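You operate a simulated robot arm through the tools that you are given. There is no shell and no other tool.

You run a simulated robot arm. Do the job below in one go: nothing can be reset, and whatever is moved stays where it is left.

## Task
Set the head height to 179 mm and clear the fault.
Fine: free the orange clamp lever first and clamp it again after; press Reset once; touch no other control.

It is judged by the outcome, as a careful person would: the job done as asked, and still so three seconds after it is handed in. It fails if anything else is knocked over, pushed out of place, dropped, spilled or broken.

## Robot
A 7-joint arm with a two-finger parallel gripper, fixed in place. Base frame: the origin is at the foot of the arm, x ahead of it, y to its left, z up. Lengths are in mm, angles in rad, forces in N, time in s.
With the tool pointing down near the work surface it reaches from about 100 to 520 mm from the base axis. Its first joint turns from -2.007 to 2.007 rad. Payload 3.91 kg.
The TCP is the grasp point between the finger pads, 30 mm short of the fingertips. In the tool frame z runs along the fingers and y along their closing line. Largest opening 110 mm; finger width 20, thickness 10; the body of the gripper, 48 by 112 mm, starts 55 mm behind the TCP.
Orientation is that of the tool frame in the base frame, as [roll, pitch, yaw] about the fixed x, y, z axes, in that order (R = Rz(yaw) Ry(pitch) Rx(roll)). With the fingers straight down and closing along the base's y, the tool's x points along the base's -x, its y along +y and its z along -z.

## Interface
- The arm moves only by the tool play_rows. Its argument "commands" is a list of rows, each a list of 7 numbers: the shift along the tool's x, y, z in units of 30 mm (1.0 is 30 mm), then the turn, a rotation vector about the tool's x, y, z in units of 6 degrees (1.0 is 6 degrees), then the finger opening in mm, from 0 to 110. In form: [[x, y, z, rx, ry, rz, jaw], ...]. A call has 1 to 20 rows; each row shifts and turns the commanded pose from where the row before left it, along the tool's axes as they then stand. A call with a number of a shift or a turn outside -1 to 1 is refused whole. Rows are played at 5 a second. More than 50 mm and 0.15 rad between two rows, or a gripper value outside its range, and nothing of the call is played. A pose out of reach is approached as far as the arm can. The call stops where the force on the tool passes 40 N (or 10 N more than at its start, if that is more) or the arm is blocked; 0.2 s more then pass. The fingers move at their own pace (about 108 mm/s each) and stop on an object; they squeeze with about 39 N. The grip force told is the motor's: it shows also when the fingers shut on nothing. Time passes only in rows, and 0.2 s behind the last, so rows that do not move let the fingers close. It gives the time, the measured TCP pose, the force on the tool (base axes), the opening and the grip force at its end, in the units of the frame above (readings bear some noise), with the torque about the TCP (base axes, N m) and any sound that the robot's microphone picked up.
- Cameras (640 x 400 px; columns grow to the right, rows downward): "scene" is fixed at [401.3, 650.9, 1836.2]; the picture's right is [-1.00, -0.06, 0.00], its down [-0.04, 0.56, -0.83] and it looks along [0.05, -0.82, -0.56] (base axes); focal length 328 px, centre (320, 200). "wrist" rides on the gripper at [72, 17, -103] in the tool frame; the picture's right is [-0.23, 0.97, 0.00], its down [-0.76, -0.18, -0.62] and it looks along [-0.61, -0.14, 0.78] (tool axes); focal length 222 px, centre (320, 200). There is no depth. A picture from a camera that has moved, and an enlarged one, comes with that camera's place and axes in the base frame and with its lens.
- camera(camera): a new picture of that camera. No time passes.
- slide_trunk(by): slides the trunk up (or, below 0, down) by that many mm; the arm rides with it, the base frame stays. It gives what a move gives, with no picture.
- enlarge(camera, box): a new picture of the part [left, top, right, bottom] of that camera's present view, enlarged. No time passes.
- hand_in(): hands the job in; it is judged then, once.

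Nothing tells you positions but the pictures and the camera data. Unless the task says otherwise, let go and move clear before handing in.

The tools are called after "Request:" as a command line: name --pt "numbers of a row" for each row, then --argument value for the rest, lists and objects as JSON in quotes. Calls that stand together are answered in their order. play_rows: Moves the arm, as the interface text tells. Its arguments: {"type":"object","properties":{"commands":{"type":"array","items":{"type":"array","items":{"type":"number"}}}},"required":["commands"]} The other tools are called the same way: slide_trunk (by) slides the trunk up or down; camera (camera) takes a picture; enlarge (camera, box) takes an enlarged picture of a part of a camera's view; hand_in () hands the job in.

At the start:

```text
time_s: 0.0
eef_pos: [280.7, -378.8, 1435.8]
orientation: [3.141, 0.0, -3.141]
wrist_force: [0.5, 0.0, -0.7]
torque: [0.01, 0.0, -0.02]
width: 110.3
grip_force: 0.0
trunk travel left (down, up): [-900.0, 90.0]
```

scene: 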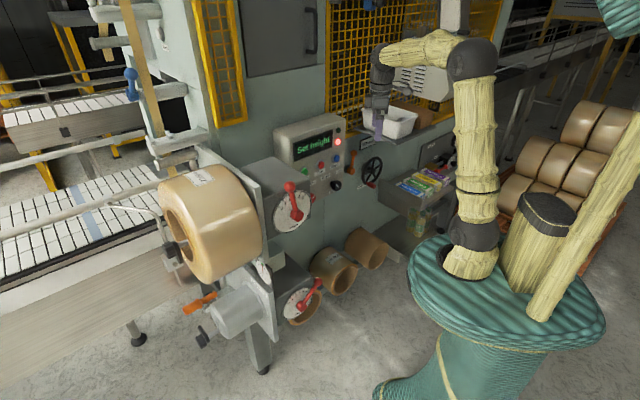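
wrist: 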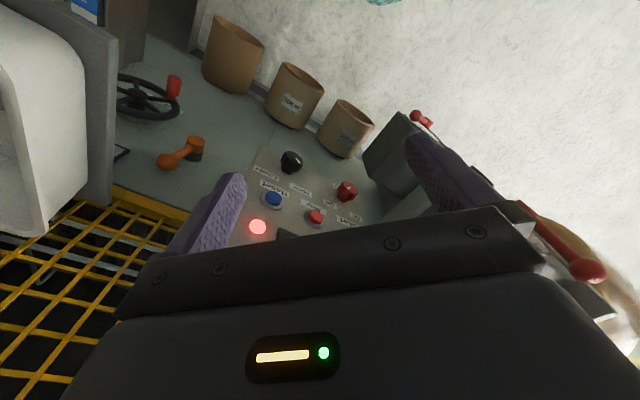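

I see a machine with a control panel (display, buttons, red lamp), an orange clamp lever, a black handwheel with a red knob, and several red levers that I should leave alone. I'll look closer at the panel first.

Request:
enlarge --camera "scene" --box '[270, 100, 400, 210]'

Request:
enlarge --camera "wrist" --box '[100, 60, 380, 250]'

Request:
enlarge --camera "scene" --box '[340, 80, 480, 220]'

```text
3.64 times, centred on (335, 155) of scene
camera zoom: at [401.3, 650.9, 1836.2], right [-1.0, -0.06, 0.0], down [-0.04, 0.56, -0.83], along [0.05, -0.82, -0.56], focal length 1192 px, centre (266, 364)
```

zoom: 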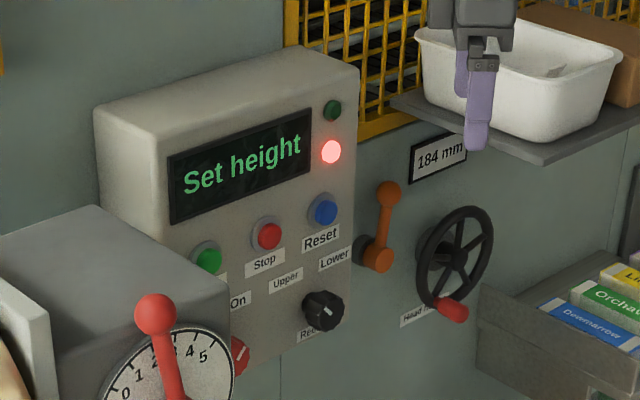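

```text
2.11 times, centred on (240, 155) of wrist
camera zoom: at [207.5, -361.4, 1539.8], right [0.23, 0.97, 0.0], down [0.76, -0.18, 0.62], along [0.61, -0.14, -0.78], focal length 468 px, centre (488, 295)
```

zoom: 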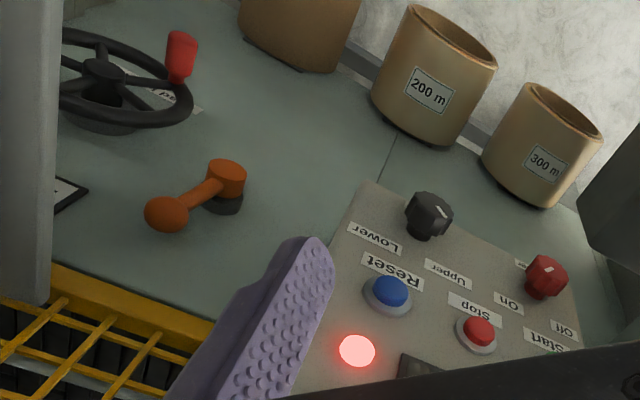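

```text
2.86 times, centred on (410, 150) of scene
camera zoom: at [401.3, 650.9, 1836.2], right [-1.0, -0.06, 0.0], down [-0.04, 0.56, -0.83], along [0.05, -0.82, -0.56], focal length 936 px, centre (63, 343)
```

zoom: 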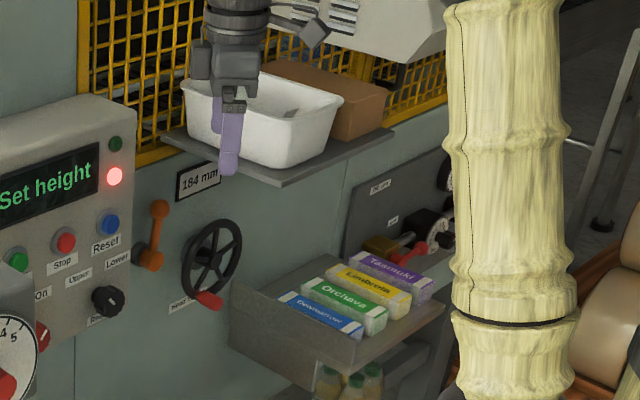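

The Reset button, the orange lever and the handwheel are on a slanted wall ahead and to the right of the arm; the readout says 184 mm. Before moving I'll check how close the shelf with the white bin is to the gripper.

Request:
enlarge --camera "scene" --box '[340, 20, 540, 145]'

Request:
enlarge --camera "wrist" --box '[0, 0, 320, 200]'

Request:
enlarge --camera "scene" --box '[340, 140, 400, 200]'

```text
3.20 times, centred on (440, 82) of scene
camera zoom: at [401.3, 650.9, 1836.2], right [-1.0, -0.06, 0.0], down [-0.04, 0.56, -0.83], along [0.05, -0.82, -0.56], focal length 1049 px, centre (-64, 576)
```

zoom: 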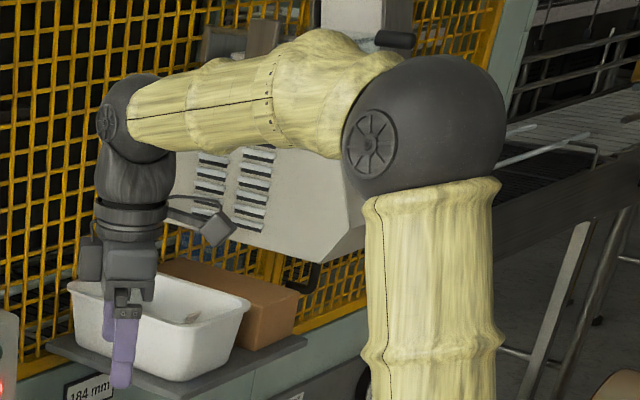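

```text
2.00 times, centred on (160, 100) of wrist
camera zoom: at [207.5, -361.4, 1539.8], right [0.23, 0.97, 0.0], down [0.76, -0.18, 0.62], along [0.61, -0.14, -0.78], focal length 444 px, centre (640, 400)
```

zoom: 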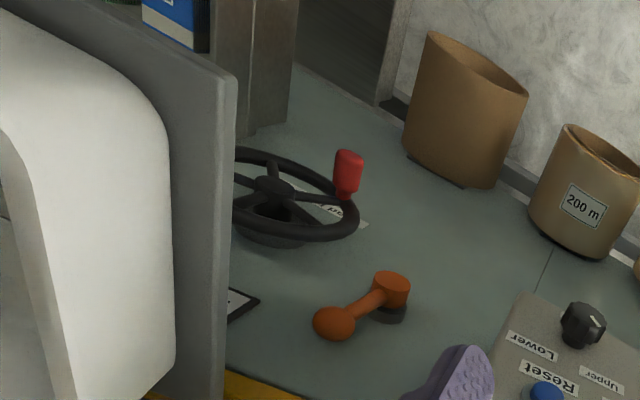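

```text
6.67 times, centred on (370, 170) of scene
camera zoom: at [401.3, 650.9, 1836.2], right [-1.0, -0.06, 0.0], down [-0.04, 0.56, -0.83], along [0.05, -0.82, -0.56], focal length 2185 px, centre (-13, 400)
```

zoom: 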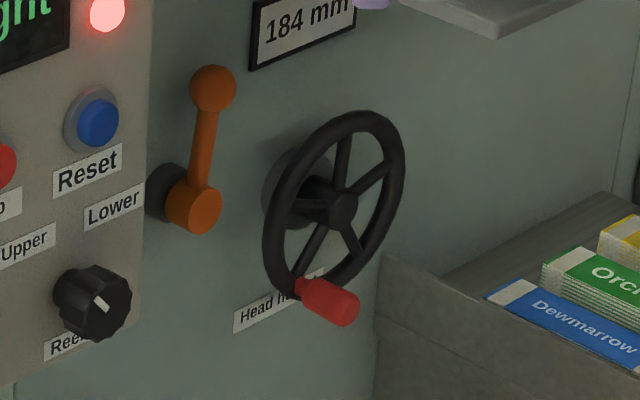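

I triangulated from both views. The wall's inward direction is about (0.71, -0.70). Reset is near (413, -489, 1254), the lever pivot near (341, -655, 1108), its ball near (334, -672, 1186), and the wheel hub near (232, -744, 1059) under the shelf. I'll back away from the wall and yaw the tool to face it.

Request:
play_rows --pt "0.8 0.8 0 0 0 0 80" --pt "0.8 0.8 0 0 0 0 80" --pt "0.8 0.8 0 0 0 0 80" --pt "0 0 0 0 0 1 60" --pt "0 0 0 0 0 1 60" --pt "0 0 0 0 0 1 60" --pt "0 0 0 0 0 1 60" --pt "0 0 0 0 0 1 60" --pt "0 0 0 0 0 1 60" --pt "0 0 0 0 0 1 60" --pt "0 0 0 0 0 0.5 60"

```text
time_s: 2.4
eef_pos: [208.0, -307.2, 1436.1]
orientation: [-3.141, 0.0, 2.354]
wrist_force: [-0.4, 0.0, -0.2]
torque: [0.0, -0.01, -0.02]
width: 60.2
grip_force: 0.1
trunk travel left (down, up): [-900.0, 90.0]
```

The tool has yawed 45° and sits back from the wall in free space. I'll lower the trunk, then start pitching the tool up to horizontal.

Request:
slide_trunk --by -120

Request:
play_rows --pt "-0.5 0 0 0 -1 0 60" --pt "-0.5 0 0 0 -1 0 60" --pt "-0.5 0 0 0 -1 0 60" --pt "-0.5 0 0 0 -1 0 60" --pt "-0.4 0 0.3 0 -1 0 60" --pt "-0.3 0 0.4 0 -1 0 60"

Request:
camera --camera "scene"

Request:
camera --camera "wrist"

```text
time_s: 3.9
eef_pos: [208.0, -306.2, 1315.5]
orientation: [3.141, 0.0, 2.356]
wrist_force: [0.2, 0.7, -0.1]
torque: [0.03, 0.02, 0.0]
width: 60.1
grip_force: 0.0
trunk travel left (down, up): [-780.0, 210.0]
```

```text
time_s: 5.3
eef_pos: [270.5, -367.1, 1316.8]
orientation: [3.141, 0.631, 2.355]
wrist_force: [-0.2, -0.5, -0.3]
torque: [0.04, -0.04, 0.01]
width: 60.0
grip_force: 0.0
trunk travel left (down, up): [-780.0, 210.0]
```

```text
taken
```

scene: 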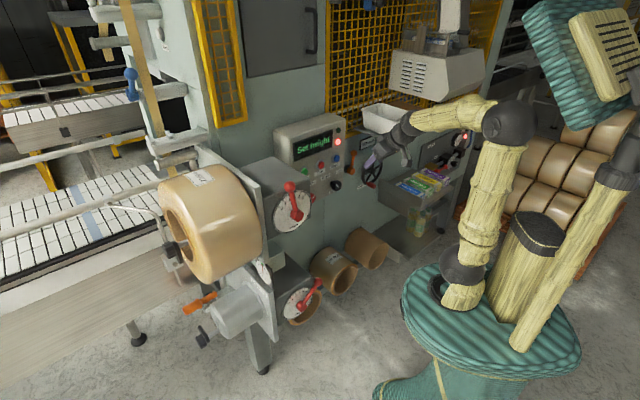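

```text
taken
camera wrist: at [197.3, -271.1, 1357.2], right [0.82, 0.56, 0.13], down [0.05, -0.3, 0.95], along [0.57, -0.77, -0.27], focal length 222 px, centre (320, 200)
```

wrist: 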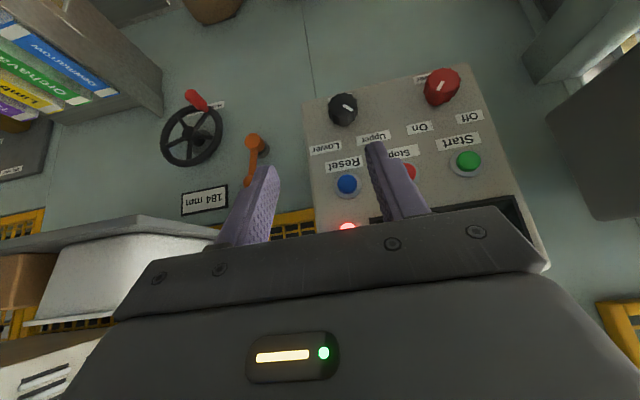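

The wrist view now shows lever, wheel, readout and panel clearly (upside down). I'll enlarge it to triangulate more precisely.

Request:
enlarge --camera "wrist" --box '[120, 60, 376, 220]'

Request:
enlarge --camera "scene" --box '[330, 130, 410, 200]'

Request:
enlarge --camera "wrist" --box '[0, 0, 256, 160]'

```text
2.50 times, centred on (248, 140) of wrist
camera zoom: at [197.3, -271.1, 1357.2], right [0.82, 0.56, 0.13], down [0.05, -0.3, 0.95], along [0.57, -0.77, -0.27], focal length 555 px, centre (500, 350)
```

zoom: 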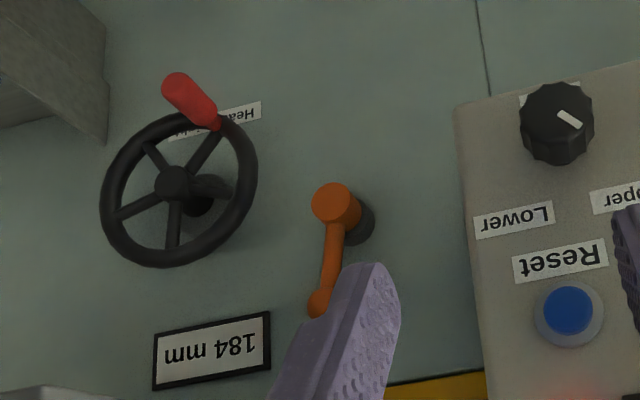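

```text
5.71 times, centred on (370, 165) of scene
camera zoom: at [401.3, 650.9, 1836.2], right [-1.0, -0.06, 0.0], down [-0.04, 0.56, -0.83], along [0.05, -0.82, -0.56], focal length 1873 px, centre (34, 400)
```

zoom: 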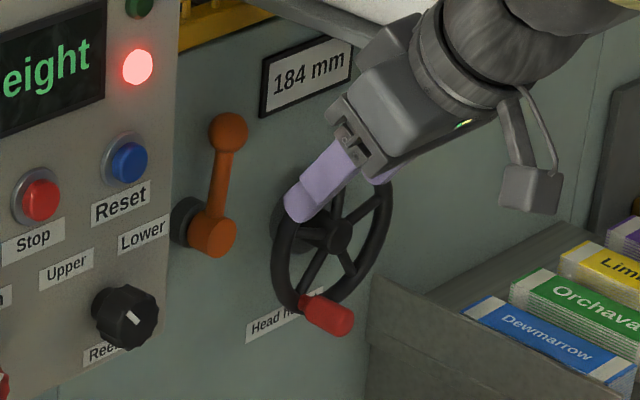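

```text
2.50 times, centred on (128, 80) of wrist
camera zoom: at [197.3, -271.1, 1357.2], right [0.82, 0.56, 0.13], down [0.05, -0.3, 0.95], along [0.57, -0.77, -0.27], focal length 555 px, centre (800, 500)
```

zoom: 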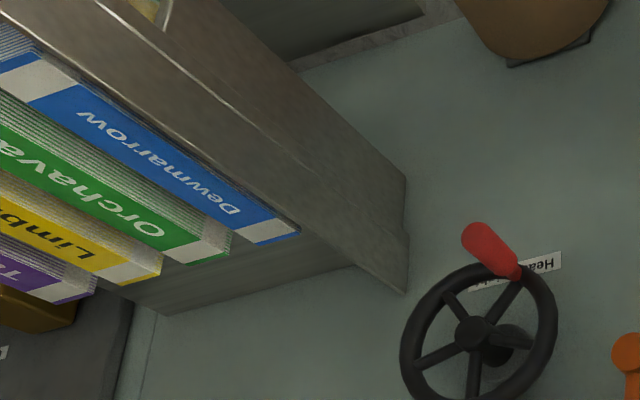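

The wall heading works out at 45°, so I'll use wall coordinates: u along the wall to the left, w depth, z height. Pivot is about (u -225, w 705, z 1103), ball (-243, 715, 1182), hub (-365, 693, 1056), knob (-328, 650–690, 1006), Reset (-56, 634, 1254). I'll finish pitching the tool to nearly horizontal.

Request:
play_rows --pt "0 0 0 0 -1 0 60" --pt "0 0 0 0 -1 0 60" --pt "0 0 0 0 -1 0 60" --pt "0 0 0 0 -1 0 60" --pt "0 0 0 0 -1 0 60" --pt "0 0 0 0 -1 0 60" --pt "0 0 0 0 -1 0 60" --pt "0 0 0 0 -1 0 60" --pt "0 0 0 0 -0.49 0 60"

Request:
camera --camera "wrist"

Request:
camera --camera "scene"

```text
time_s: 7.3
eef_pos: [274.2, -371.9, 1320.4]
orientation: [3.067, 1.454, 2.297]
wrist_force: [-0.5, -0.3, -0.2]
torque: [0.01, -0.01, 0.01]
width: 60.1
grip_force: 0.1
out of reach, approached as far as the arm can: row 4, 9
trunk travel left (down, up): [-780.0, 210.0]
```

```text
taken
camera wrist: at [206.5, -281.6, 1259.9], right [0.7, 0.68, 0.23], down [-0.51, 0.24, 0.83], along [0.51, -0.69, 0.51], focal length 222 px, centre (320, 200)
```

wrist: 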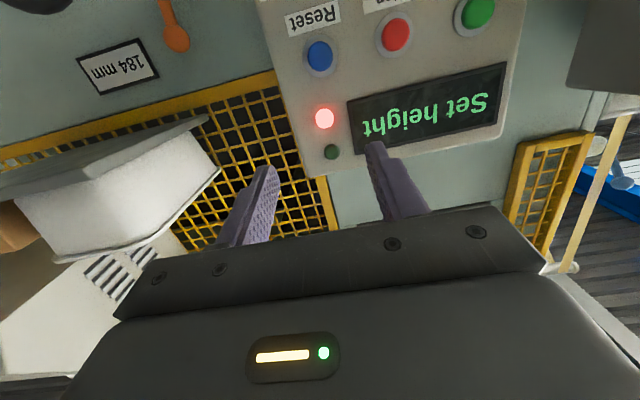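

```text
taken
```

scene: 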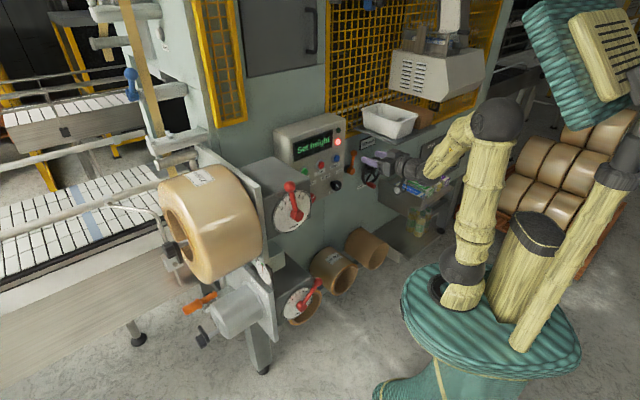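

The tool is nearly horizontal now. I'll look closer at the shelf to learn its height and reach before going under it, and lower the trunk to keep the arm in a comfortable posture.

Request:
slide_trunk --by -140

Request:
camera --camera "wrist"

Request:
enlarge --camera "scene" --box '[330, 90, 490, 240]'

```text
time_s: 9.0
eef_pos: [273.6, -373.1, 1179.8]
orientation: [3.06, 1.453, 2.292]
wrist_force: [0.4, 1.0, -0.9]
torque: [0.02, -0.03, 0.01]
width: 59.9
grip_force: 0.1
trunk travel left (down, up): [-640.0, 350.0]
```

```text
taken
camera wrist: at [206.0, -281.6, 1120.2], right [0.7, 0.68, 0.23], down [-0.51, 0.24, 0.83], along [0.51, -0.69, 0.51], focal length 222 px, centre (320, 200)
```

wrist: 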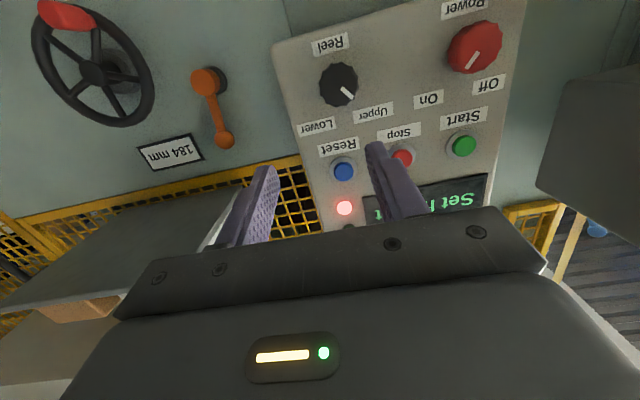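

```text
2.67 times, centred on (410, 165) of scene
camera zoom: at [401.3, 650.9, 1836.2], right [-1.0, -0.06, 0.0], down [-0.04, 0.56, -0.83], along [0.05, -0.82, -0.56], focal length 874 px, centre (80, 293)
```

zoom: 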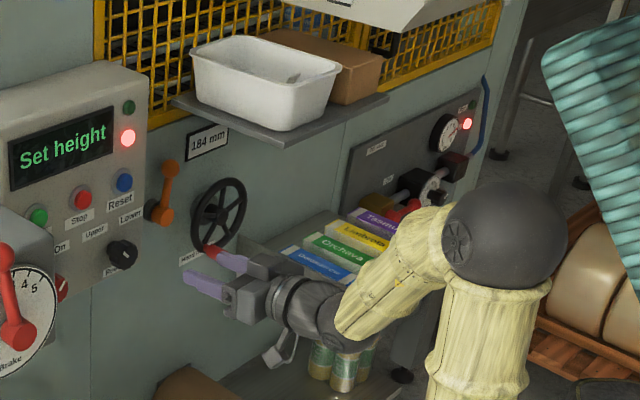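

The view is clear: the shelf underside is at about z 1275 over w 515–745 and u below -269, and the lever ball is at about (u -241, w 715, z 1186). I'll move sideways in front of the lever, then forward, staying below the shelf.

Request:
play_rows --pt "-0.04 -0.96 0.3 0 0 0 60" --pt "-0.04 -0.96 0.3 0 0 0 60" --pt "-0.04 -0.96 0.3 0 0 0 60" --pt "-0.04 -0.96 0.3 0 0 0 60" --pt "-0.04 -0.96 0.3 0 0 0 60" --pt "-0.04 -0.96 0.3 0 0 0 60" --pt "-0.07 0 0.6 0 0 0 60" --pt "-0.07 0 0.6 0 0 0 60" --pt "-0.07 0 0.6 0 0 0 60"

Request:
camera --camera "wrist"

Request:
enlarge --camera "scene" --box '[330, 90, 490, 240]'

```text
time_s: 11.0
eef_pos: [232.7, -571.4, 1179.2]
orientation: [3.055, 1.454, 2.286]
wrist_force: [0.7, -0.3, 0.0]
torque: [0.02, -0.03, -0.03]
width: 59.9
grip_force: 0.0
trunk travel left (down, up): [-640.0, 350.0]
```

```text
taken
camera wrist: at [164.1, -482.0, 1118.9], right [0.69, 0.68, 0.24], down [-0.51, 0.23, 0.83], along [0.51, -0.7, 0.51], focal length 222 px, centre (320, 200)
```

wrist: 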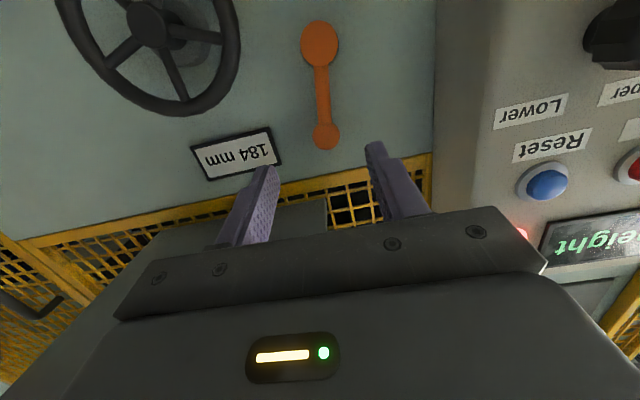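

```text
2.67 times, centred on (410, 165) of scene
camera zoom: at [401.3, 650.9, 1836.2], right [-1.0, -0.06, 0.0], down [-0.04, 0.56, -0.83], along [0.05, -0.82, -0.56], focal length 874 px, centre (80, 293)
```

zoom: 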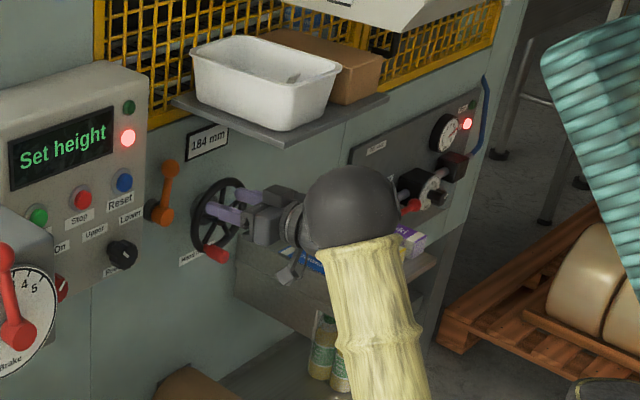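

I'm in front of the lever with TCP at u -240, w 569. The ball refines to (u -238, w 710, z 1189) and the pivot to (-224, 707, 1103). I'll level the tool and advance partway.

Request:
play_rows --pt "0 0 0 0.15 -1 0 60" --pt "0 0 0 0 -0.1 0 60" --pt "-0.2 0.03 0.7 0 0 0 60" --pt "-0.1 0.03 0.7 0 0 0 60" --pt "0 0 0.6 0 0 0 60"

Request:
camera --camera "wrist"

```text
time_s: 12.2
eef_pos: [274.8, -613.5, 1188.5]
orientation: [1.74, 1.562, 0.954]
wrist_force: [0.6, 0.4, -0.1]
torque: [-0.04, 0.0, -0.03]
width: 59.9
grip_force: 0.0
trunk travel left (down, up): [-640.0, 350.0]
```

```text
taken
camera wrist: at [214.0, -527.0, 1116.1], right [0.69, 0.69, 0.24], down [-0.57, 0.31, 0.76], along [0.45, -0.66, 0.6], focal length 222 px, centre (320, 200)
```

wrist: 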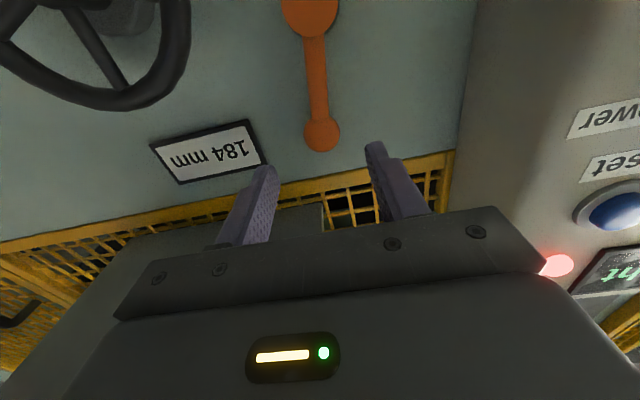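

The ball lies right ahead between the fingers. I'll advance 70 mm so that the pads straddle it.

Request:
play_rows --pt "0 0.03 0.8 0 0 0 60" --pt "0 0.03 0.8 0 0 0 60" --pt "0 0 0.73 0 0 0 60"

Request:
camera --camera "wrist"

Request:
enlarge --camera "scene" --box '[330, 120, 430, 210]'

```text
time_s: 13.0
eef_pos: [326.5, -662.3, 1188.6]
orientation: [1.787, 1.563, 1.003]
wrist_force: [-0.4, 0.5, 0.7]
torque: [0.03, -0.01, 0.03]
width: 60.0
grip_force: 0.1
trunk travel left (down, up): [-640.0, 350.0]
```

```text
taken
camera wrist: at [265.3, -575.7, 1115.3], right [0.69, 0.69, 0.24], down [-0.57, 0.31, 0.76], along [0.45, -0.66, 0.6], focal length 222 px, centre (320, 200)
```

wrist: 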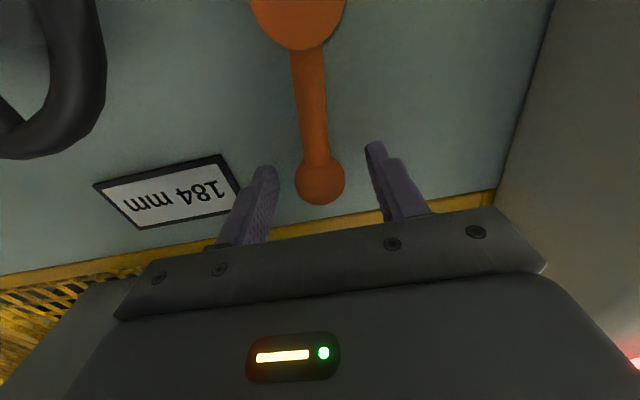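

```text
4.44 times, centred on (380, 165) of scene
camera zoom: at [401.3, 650.9, 1836.2], right [-1.0, -0.06, 0.0], down [-0.04, 0.56, -0.83], along [0.05, -0.82, -0.56], focal length 1456 px, centre (53, 356)
```

zoom: 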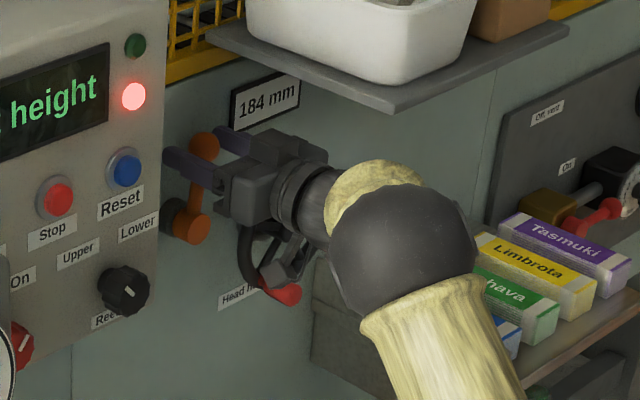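

The fingers straddle the ball. I'll close gently on it.

Request:
play_rows --pt "0 0 0 0 0 0 34" --pt "0 0 0 0 0 0 26" --pt "0 0 0 0 0 0 20" --pt "0 0 0 0 0 0 20"

Request:
camera --camera "wrist"

```text
time_s: 14.0
eef_pos: [325.6, -660.7, 1187.4]
orientation: [1.748, 1.561, 0.964]
wrist_force: [1.0, -3.2, 1.1]
torque: [-0.1, 0.05, -0.03]
width: 31.4
grip_force: 44.6
trunk travel left (down, up): [-640.0, 350.0]
```

```text
taken
camera wrist: at [264.9, -575.8, 1115.5], right [0.69, 0.69, 0.24], down [-0.57, 0.31, 0.76], along [0.45, -0.66, 0.6], focal length 222 px, centre (320, 200)
```

wrist: 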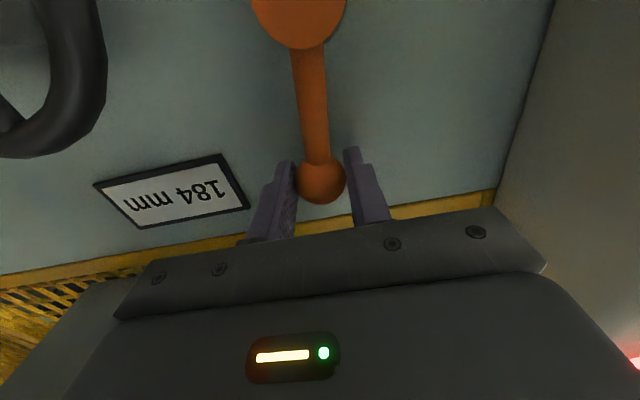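

The ball is gripped (31 mm). I'll test the counter-clockwise (loosening) direction with a small turn about the pivot.

Request:
play_rows --pt "-0.016 0.148 0 0 0 -0.5 20" --pt "-0.016 0.148 0 0 0 -0.5 20"

Request:
camera --camera "wrist"

```text
time_s: 14.6
eef_pos: [331.7, -655.6, 1188.8]
orientation: [-1.586, 1.474, -2.371]
wrist_force: [0.3, -4.1, 1.6]
torque: [-0.09, -0.06, -0.06]
width: 31.2
grip_force: 45.0
trunk travel left (down, up): [-640.0, 350.0]
```

```text
taken
camera wrist: at [265.6, -575.0, 1114.9], right [0.7, 0.7, 0.13], down [-0.51, 0.37, 0.78], along [0.5, -0.61, 0.62], focal length 222 px, centre (320, 200)
```

wrist: 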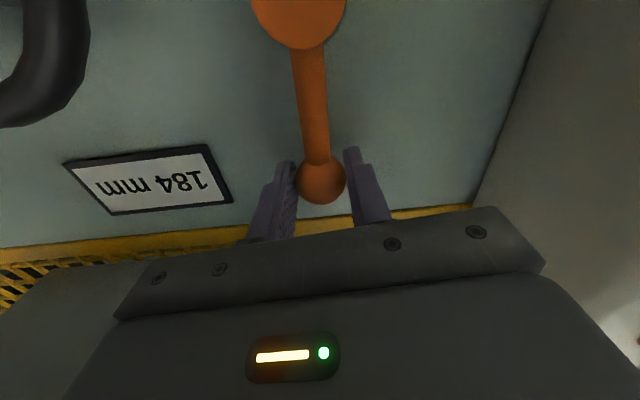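

The lever follows freely counter-clockwise with almost no force. I'll continue in that direction while watching the force.

Request:
play_rows --pt "-0.0313 0.2965 0 0 0 -1 20" --pt "-0.0313 0.2965 0 0 0 -1 20" --pt "-0.0313 0.2965 0 0 0 -1 20" --pt "-0.0313 0.2965 0 0 0 -1 20"

Request:
camera --camera "wrist"

Request:
enlarge --camera "scene" --box '[330, 120, 430, 210]'

```text
time_s: 15.6
eef_pos: [357.4, -630.0, 1182.9]
orientation: [-1.576, 1.053, -2.363]
wrist_force: [1.8, -5.5, 4.1]
torque: [-0.08, 0.31, -0.33]
width: 31.4
grip_force: 45.3
trunk travel left (down, up): [-640.0, 350.0]
```

```text
taken
camera wrist: at [268.6, -571.8, 1111.4], right [0.68, 0.68, -0.28], down [-0.28, 0.6, 0.75], along [0.68, -0.43, 0.6], focal length 222 px, centre (320, 200)
```

wrist: 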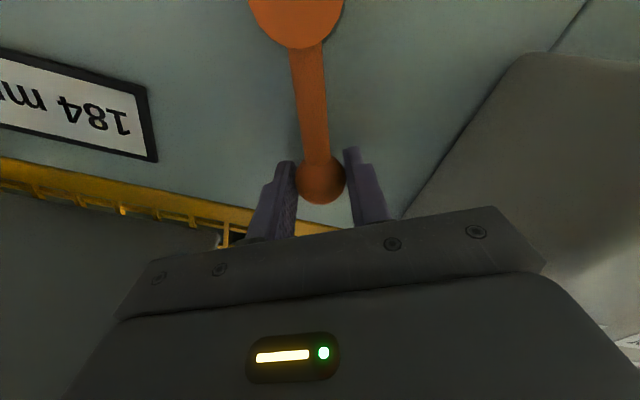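

```text
4.44 times, centred on (380, 165) of scene
camera zoom: at [401.3, 650.9, 1836.2], right [-1.0, -0.06, 0.0], down [-0.04, 0.56, -0.83], along [0.05, -0.82, -0.56], focal length 1456 px, centre (53, 356)
```

zoom: 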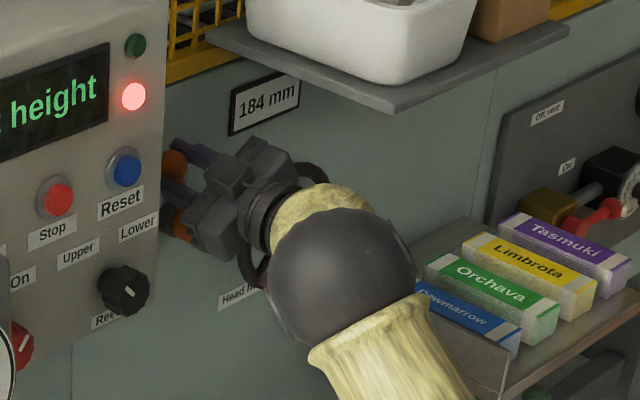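

The lever has turned about 30° with little force. I'll continue counter-clockwise while watching clearance to the panel's edge.

Request:
play_rows --pt "-0.0313 0.2965 0 0 0 -1 20" --pt "-0.0313 0.2965 0 0 0 -1 20" --pt "-0.0313 0.2965 0 0 0 -1 20"

Request:
camera --camera "wrist"

Request:
enlarge --camera "scene" --box '[330, 120, 430, 210]'

```text
time_s: 16.4
eef_pos: [372.3, -613.7, 1169.0]
orientation: [-1.577, 0.739, -2.361]
wrist_force: [-0.6, -6.0, -4.7]
torque: [-0.08, 0.0, -0.07]
width: 31.5
grip_force: 45.1
trunk travel left (down, up): [-640.0, 350.0]
```

```text
taken
camera wrist: at [269.9, -570.4, 1107.8], right [0.58, 0.58, -0.57], down [-0.13, 0.75, 0.65], along [0.8, -0.31, 0.51], focal length 222 px, centre (320, 200)
```

wrist: 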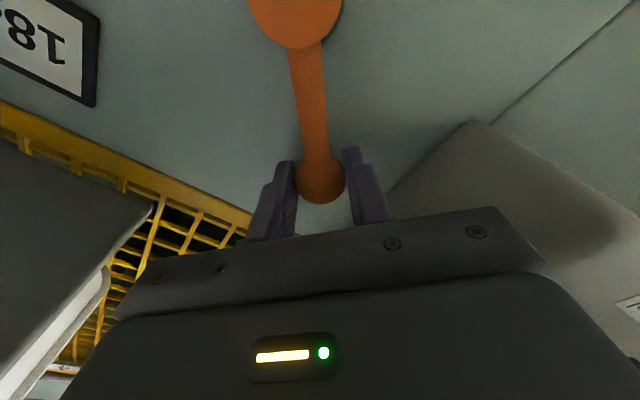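

```text
4.44 times, centred on (380, 165) of scene
camera zoom: at [401.3, 650.9, 1836.2], right [-1.0, -0.06, 0.0], down [-0.04, 0.56, -0.83], along [0.05, -0.82, -0.56], focal length 1456 px, centre (53, 356)
```

zoom: 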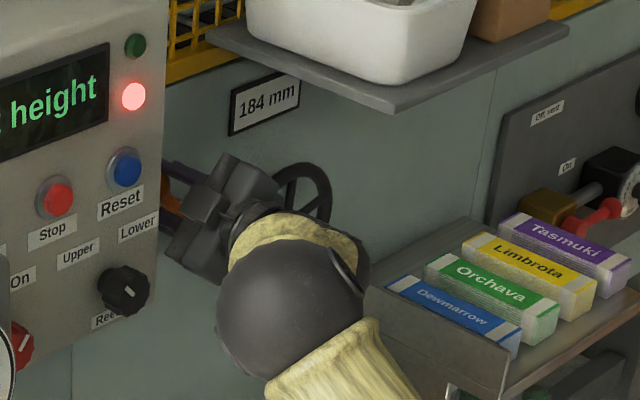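

It's still moving freely at 48° turned. I'll continue a little further to find its end stop.

Request:
play_rows --pt "-0.0313 0.2965 0 0 0 -1 20" --pt "-0.0313 0.2965 0 0 0 -1 20"

Request:
camera --camera "scene"

Request:
camera --camera "wrist"

```text
time_s: 17.0
eef_pos: [380.9, -607.0, 1157.5]
orientation: [-1.572, 0.531, -2.36]
wrist_force: [-2.6, -10.4, 1.8]
torque: [0.48, 0.26, -0.13]
width: 31.1
grip_force: 45.3
trunk travel left (down, up): [-640.0, 350.0]
```

```text
taken
```

scene: 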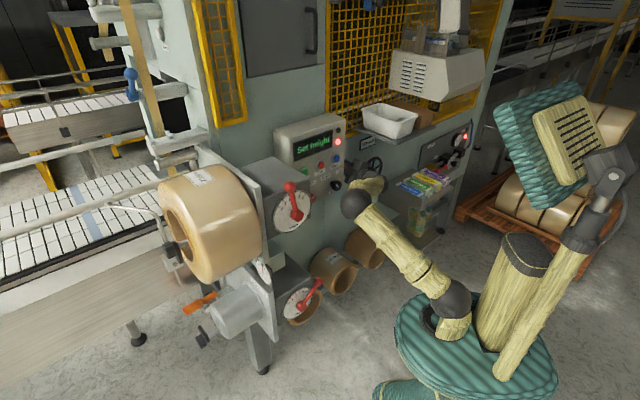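

```text
taken
camera wrist: at [269.6, -570.7, 1106.6], right [0.49, 0.49, -0.72], down [-0.04, 0.84, 0.54], along [0.87, -0.24, 0.43], focal length 222 px, centre (320, 200)
```

wrist: 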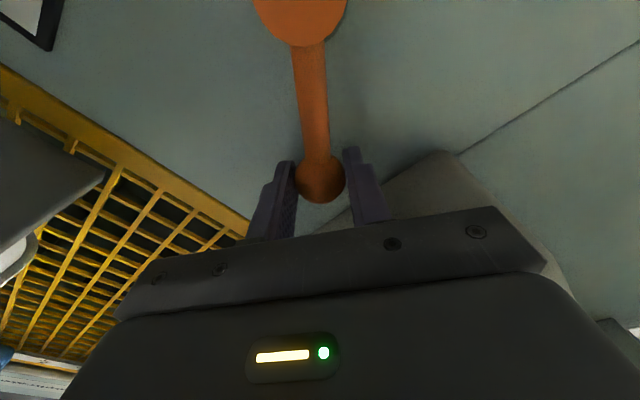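

Resistance is slightly higher now at 60° turned. I'll nudge another 3° to see whether this is the stop.

Request:
play_rows --pt "-0.016 0.148 0 0 0 -0.5 20"

```text
time_s: 17.4
eef_pos: [382.1, -605.2, 1155.9]
orientation: [-1.566, 0.479, -2.357]
wrist_force: [-1.2, -23.1, 17.3]
torque: [0.27, -0.19, -0.78]
width: 31.6
grip_force: 44.5
trunk travel left (down, up): [-640.0, 350.0]
```

There's clear resistance here, so this is the freed-end stop about 60° from the start. I'll relax 3°, release and back straight out.

Request:
play_rows --pt "0.016 -0.148 0 0 0 0.5 20" --pt "0 0 0 0 0 0 40" --pt "0 0 0 0 0 0 50" --pt "0 0 0 0 0 0 50"

Request:
camera --camera "wrist"

```text
time_s: 18.4
eef_pos: [380.8, -606.4, 1156.0]
orientation: [-1.577, 0.534, -2.36]
wrist_force: [-11.1, -6.1, -6.4]
torque: [-0.72, 0.38, 0.95]
width: 50.1
grip_force: 0.1
trunk travel left (down, up): [-640.0, 350.0]
```

```text
taken
camera wrist: at [269.3, -570.4, 1105.0], right [0.49, 0.49, -0.72], down [-0.04, 0.84, 0.54], along [0.87, -0.24, 0.43], focal length 222 px, centre (320, 200)
```

wrist: 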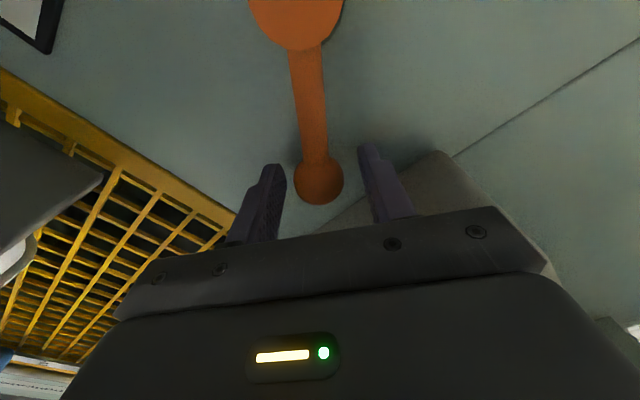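

With the fingers open there's still a side force. The torque puts the contact at the gripper body's corner against the panel edge, so what I felt was the panel and not the lever's stop. I'll ease off to the right, then back out.

Request:
play_rows --pt "0.09 -0.05 0 0 0 0 50" --pt "0 0 -0.1 0 0 0 50"

```text
time_s: 19.0
eef_pos: [379.1, -604.9, 1157.7]
orientation: [-1.572, 0.532, -2.355]
wrist_force: [-0.8, -1.5, 0.5]
torque: [-0.03, 0.04, 0.08]
width: 50.0
grip_force: 0.1
trunk travel left (down, up): [-640.0, 350.0]
```

The contact is gone. Before rolling further I'll check the elbow's clearance to the dial box on the left.

Request:
enlarge --camera "scene" --box '[230, 110, 470, 260]'

Request:
enlarge --camera "wrist" --box '[160, 0, 480, 200]'

```text
2.67 times, centred on (350, 185) of scene
camera zoom: at [401.3, 650.9, 1836.2], right [-1.0, -0.06, 0.0], down [-0.04, 0.56, -0.83], along [0.05, -0.82, -0.56], focal length 874 px, centre (240, 240)
```

zoom: 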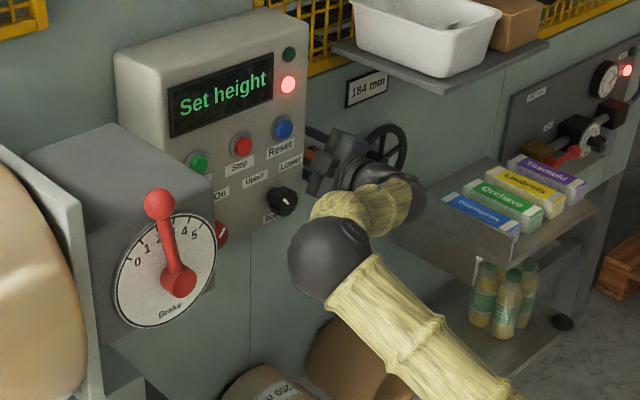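

```text
2.00 times, centred on (320, 100) of wrist
camera zoom: at [267.7, -569.0, 1106.7], right [0.49, 0.49, -0.72], down [-0.04, 0.84, 0.54], along [0.87, -0.23, 0.43], focal length 444 px, centre (320, 400)
```

zoom: 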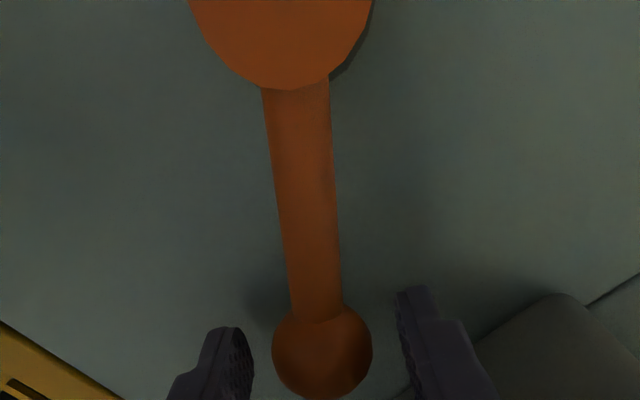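

The elbow is well clear. I'll roll the tool another 24° in place so its narrow side faces the panel, with the open fingers then above and below the ball.

Request:
play_rows --pt "0 0 0 0 0 -1 50" --pt "0 0 0 0 0 -1 50" --pt "0 0 0 0 0 -1 50" --pt "0 0 0 0 0 -1 50"

Request:
camera --camera "wrist"

Request:
enlarge --camera "scene" --box '[230, 110, 470, 260]'

```text
time_s: 20.0
eef_pos: [378.9, -604.8, 1167.7]
orientation: [-1.585, 0.115, -2.357]
wrist_force: [-0.6, 0.7, -0.7]
torque: [0.02, 0.03, -0.02]
width: 50.8
grip_force: 0.5
out of reach, approached as far as the arm can: row 4
trunk travel left (down, up): [-640.0, 350.0]
```

```text
taken
camera wrist: at [255.3, -580.0, 1143.8], right [0.23, 0.25, -0.94], down [0.08, 0.96, 0.27], along [0.97, -0.14, 0.2], focal length 222 px, centre (320, 200)
```

wrist: 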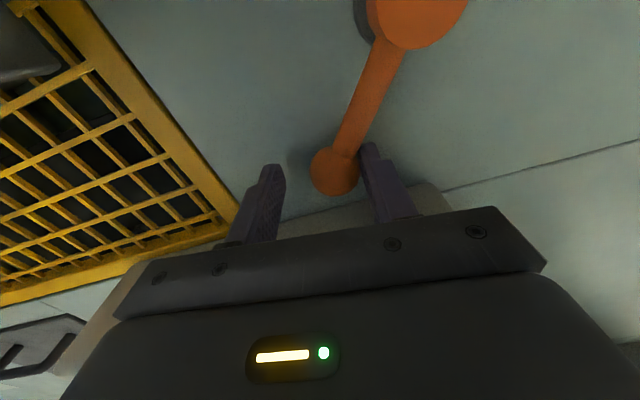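

```text
2.67 times, centred on (350, 185) of scene
camera zoom: at [401.3, 650.9, 1836.2], right [-1.0, -0.06, 0.0], down [-0.04, 0.56, -0.83], along [0.05, -0.82, -0.56], focal length 874 px, centre (240, 240)
```

zoom: 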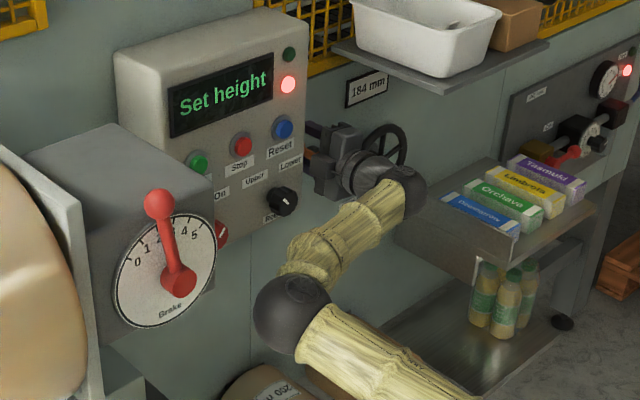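

The roll is at the arm's limit (TCP rose about 10 mm), but the fingers are still clear of the ball. I'll try a small downward move here so the upper finger meets the ball.

Request:
play_rows --pt "-0.1 0.4 0 0 0 0 50" --pt "-0.1 0.4 0 0 0 0 50"

Request:
camera --camera "wrist"

```text
time_s: 20.6
eef_pos: [384.6, -596.5, 1168.0]
orientation: [-1.582, 0.116, -2.358]
wrist_force: [-0.5, 0.0, 0.2]
torque: [-0.01, 0.02, -0.03]
width: 50.2
grip_force: 0.0
out of reach, approached as far as the arm can: row 1, 2
trunk travel left (down, up): [-640.0, 350.0]
```

```text
taken
camera wrist: at [261.8, -572.5, 1143.7], right [0.23, 0.25, -0.94], down [0.08, 0.96, 0.27], along [0.97, -0.14, 0.2], focal length 222 px, centre (320, 200)
```

wrist: 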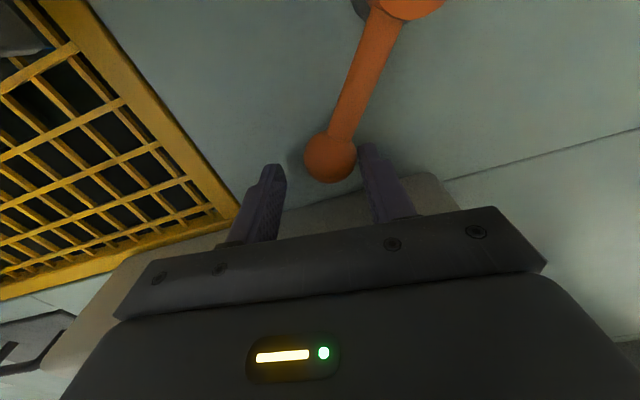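

The arm can't go lower in this pose, but the trunk can carry the whole hand straight down. I'll use it in small steps to press the ball down with the upper finger.

Request:
slide_trunk --by -18

Request:
slide_trunk --by -6

Request:
camera --camera "wrist"

```text
time_s: 21.2
eef_pos: [383.8, -597.4, 1150.0]
orientation: [-1.583, 0.115, -2.359]
wrist_force: [-1.4, -0.8, 1.5]
torque: [-0.02, -0.02, 0.01]
width: 50.5
grip_force: 0.4
trunk travel left (down, up): [-622.0, 368.0]
```

```text
time_s: 21.8
eef_pos: [384.9, -594.8, 1146.8]
orientation: [-1.577, 0.113, -2.358]
wrist_force: [3.2, -1.6, 14.4]
torque: [-0.23, 0.05, 0.14]
width: 57.3
grip_force: 7.2
trunk travel left (down, up): [-616.0, 374.0]
```

```text
taken
camera wrist: at [261.9, -571.5, 1121.8], right [0.23, 0.24, -0.94], down [0.08, 0.96, 0.27], along [0.97, -0.14, 0.2], focal length 222 px, centre (320, 200)
```

wrist: 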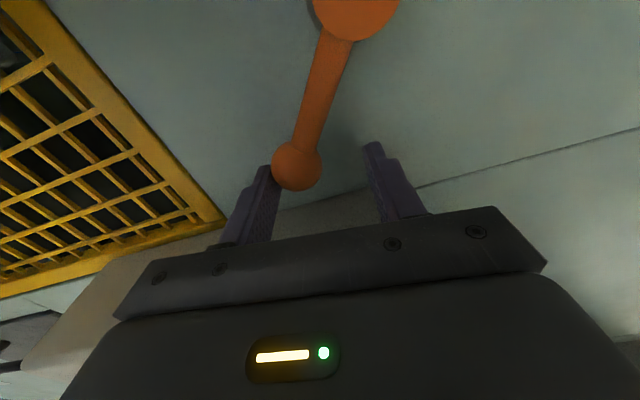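

The finger presses on the ball with about 14 N and the lever hasn't moved from about 50°. One more small step should show whether that's its stop.

Request:
slide_trunk --by -6

Request:
camera --camera "wrist"

```text
time_s: 22.3
eef_pos: [385.3, -594.4, 1141.4]
orientation: [-1.576, 0.113, -2.355]
wrist_force: [8.0, -7.0, 31.1]
torque: [-0.39, 0.09, 0.13]
width: 65.8
grip_force: 15.4
trunk travel left (down, up): [-610.0, 380.0]
```

```text
taken
camera wrist: at [261.8, -571.0, 1117.0], right [0.23, 0.24, -0.94], down [0.08, 0.96, 0.27], along [0.97, -0.14, 0.21], focal length 222 px, centre (320, 200)
```

wrist: 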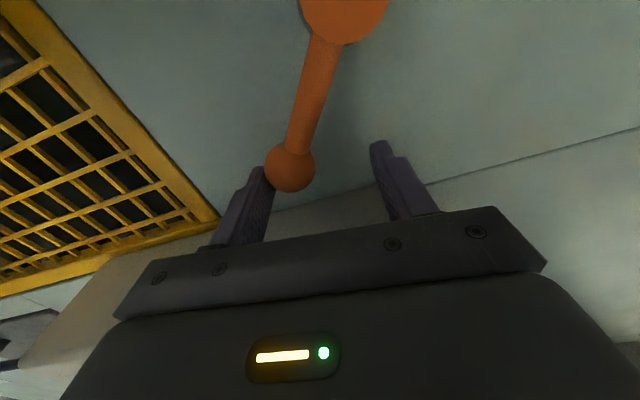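

The lever holds firm under 31 N at about 50° left of vertical, so this is its freed end stop. I'll relieve the load, back out, and roll the tool upright again.

Request:
slide_trunk --by 20

Request:
play_rows --pt "0 0 -0.7 0 0 0 50" --pt "0 0 -1 0 0 0 50" --pt "0 0 -1 0 0 0 50" --pt "0 0 -0.6 0 0 0 50"

Request:
camera --camera "wrist"

Request:
camera --camera "scene"

```text
time_s: 23.0
eef_pos: [384.4, -596.4, 1154.3]
orientation: [-1.587, 0.118, -2.358]
wrist_force: [-0.4, -0.6, -0.2]
torque: [0.02, -0.01, 0.01]
width: 50.3
grip_force: 0.0
trunk travel left (down, up): [-630.0, 360.0]
```

```text
time_s: 24.0
eef_pos: [315.8, -525.9, 1159.9]
orientation: [-1.582, 0.118, -2.357]
wrist_force: [-0.1, -0.6, -0.1]
torque: [0.03, 0.0, 0.0]
width: 49.8
grip_force: 0.0
trunk travel left (down, up): [-630.0, 360.0]
```

```text
taken
camera wrist: at [192.0, -502.2, 1134.4], right [0.23, 0.25, -0.94], down [0.08, 0.96, 0.27], along [0.97, -0.14, 0.2], focal length 222 px, centre (320, 200)
```

wrist: 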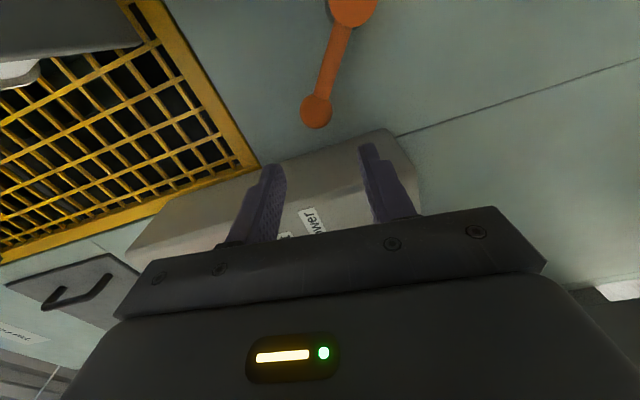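

```text
taken
```

scene: 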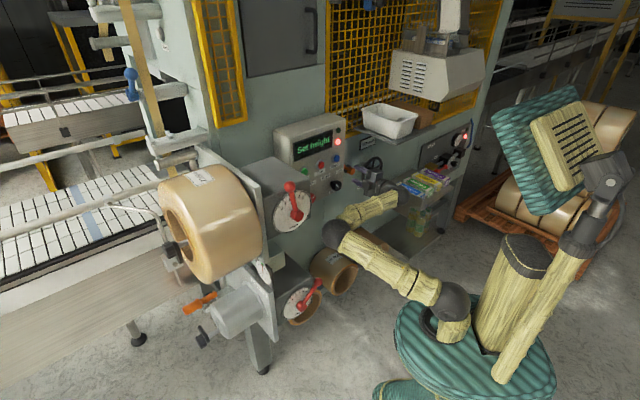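

The lever stays in the freed position. I'll roll the tool back upright while the gripper is clear of everything.

Request:
play_rows --pt "0 0 -0.5 0 0 1 50" --pt "0 0 -0.5 0 0 1 50" --pt "0 0 0 0 0 1 50" --pt "0 0 0 0 0 1 50" --pt "0 0 0 0 0 1 50" --pt "0 0 0 0 0 1 50" --pt "0 0 0 0 0 1 50" --pt "0 0 0 0 0 1 50" --pt "0 0 0 0 0 1 50" --pt "0 0 0 0 0 1 50"

Request:
camera --camera "scene"

Request:
camera --camera "wrist"

```text
time_s: 26.2
eef_pos: [294.8, -504.8, 1159.7]
orientation: [-1.603, 1.165, -2.386]
wrist_force: [-0.5, -0.1, 0.3]
torque: [0.0, 0.02, 0.01]
width: 50.1
grip_force: 0.1
trunk travel left (down, up): [-630.0, 360.0]
```

```text
taken
```

scene: 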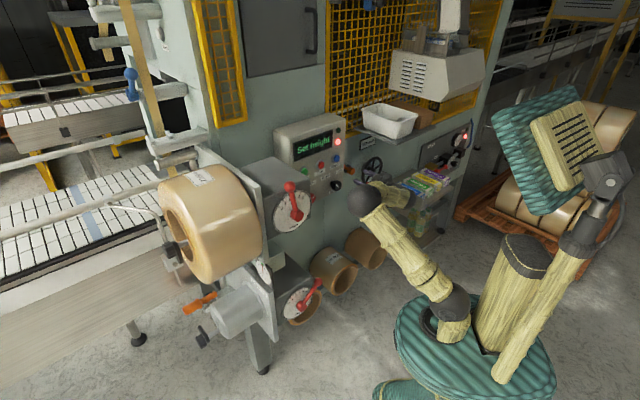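

```text
taken
camera wrist: at [210.5, -440.4, 1087.2], right [0.69, 0.7, -0.18], down [-0.34, 0.53, 0.78], along [0.64, -0.48, 0.6], focal length 222 px, centre (320, 200)
```

wrist: 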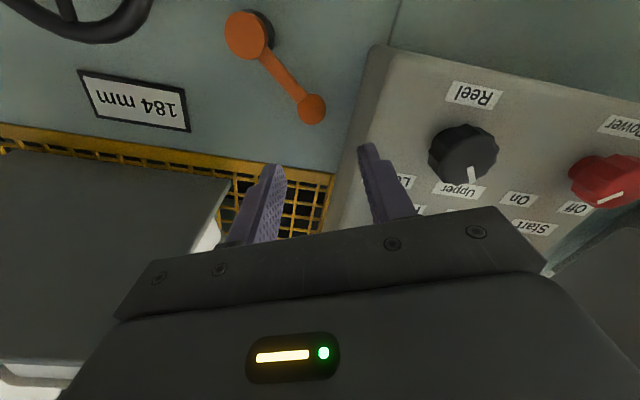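

I'll finish levelling the roll and ride the trunk down to the crank-knob's height.

Request:
play_rows --pt "0 0 0 0 0 1 50" --pt "0 0 0 0 0 1 50" --pt "0 0 0 0 0 1 50" --pt "0 0 0 0 0 0.87 50"

Request:
slide_trunk --by -150

Request:
camera --camera "wrist"

Request:
camera --camera "scene"

```text
time_s: 27.2
eef_pos: [293.9, -504.3, 1158.9]
orientation: [-3.08, 1.557, 2.416]
wrist_force: [-0.4, -0.3, -0.1]
torque: [0.02, 0.02, 0.03]
width: 50.1
grip_force: 0.2
trunk travel left (down, up): [-630.0, 360.0]
```

```text
time_s: 28.9
eef_pos: [294.1, -504.4, 1008.9]
orientation: [-2.974, 1.558, 2.524]
wrist_force: [0.4, -0.2, -0.3]
torque: [0.0, -0.02, -0.01]
width: 49.9
grip_force: 0.0
trunk travel left (down, up): [-480.0, 510.0]
```

```text
taken
camera wrist: at [231.6, -419.6, 937.8], right [0.69, 0.69, 0.23], down [-0.56, 0.31, 0.77], along [0.46, -0.66, 0.6], focal length 222 px, centre (320, 200)
```

wrist: 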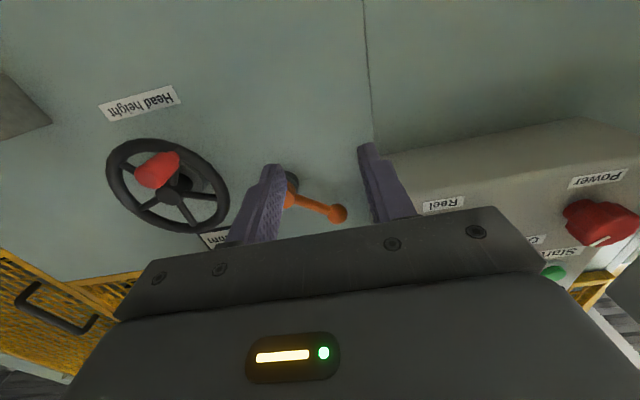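

```text
taken
```

scene: 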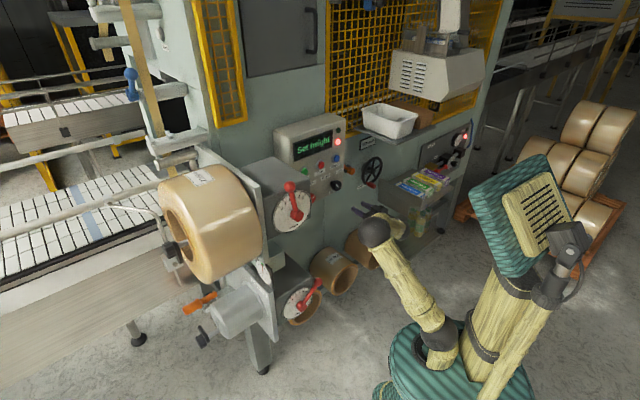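

Knob and wheel are visible now. I'll enlarge both views to pin down the crank geometry.

Request:
enlarge --camera "wrist" --box '[80, 70, 272, 270]'

Request:
enlarge --camera "scene" --box '[330, 130, 410, 200]'

```text
2.00 times, centred on (176, 170) of wrist
camera zoom: at [231.6, -419.6, 937.8], right [0.69, 0.69, 0.23], down [-0.56, 0.31, 0.77], along [0.46, -0.66, 0.6], focal length 444 px, centre (608, 260)
```

zoom: 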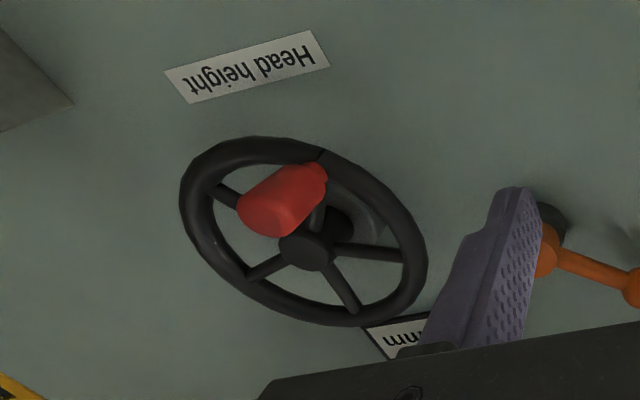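

```text
5.71 times, centred on (370, 165) of scene
camera zoom: at [401.3, 650.9, 1836.2], right [-1.0, -0.06, 0.0], down [-0.04, 0.56, -0.83], along [0.05, -0.82, -0.56], focal length 1873 px, centre (34, 400)
```

zoom: 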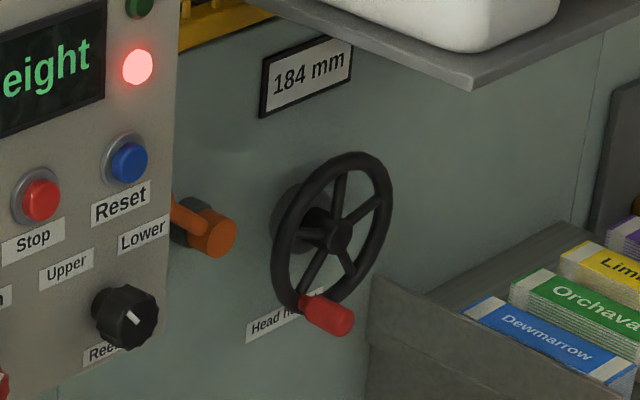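

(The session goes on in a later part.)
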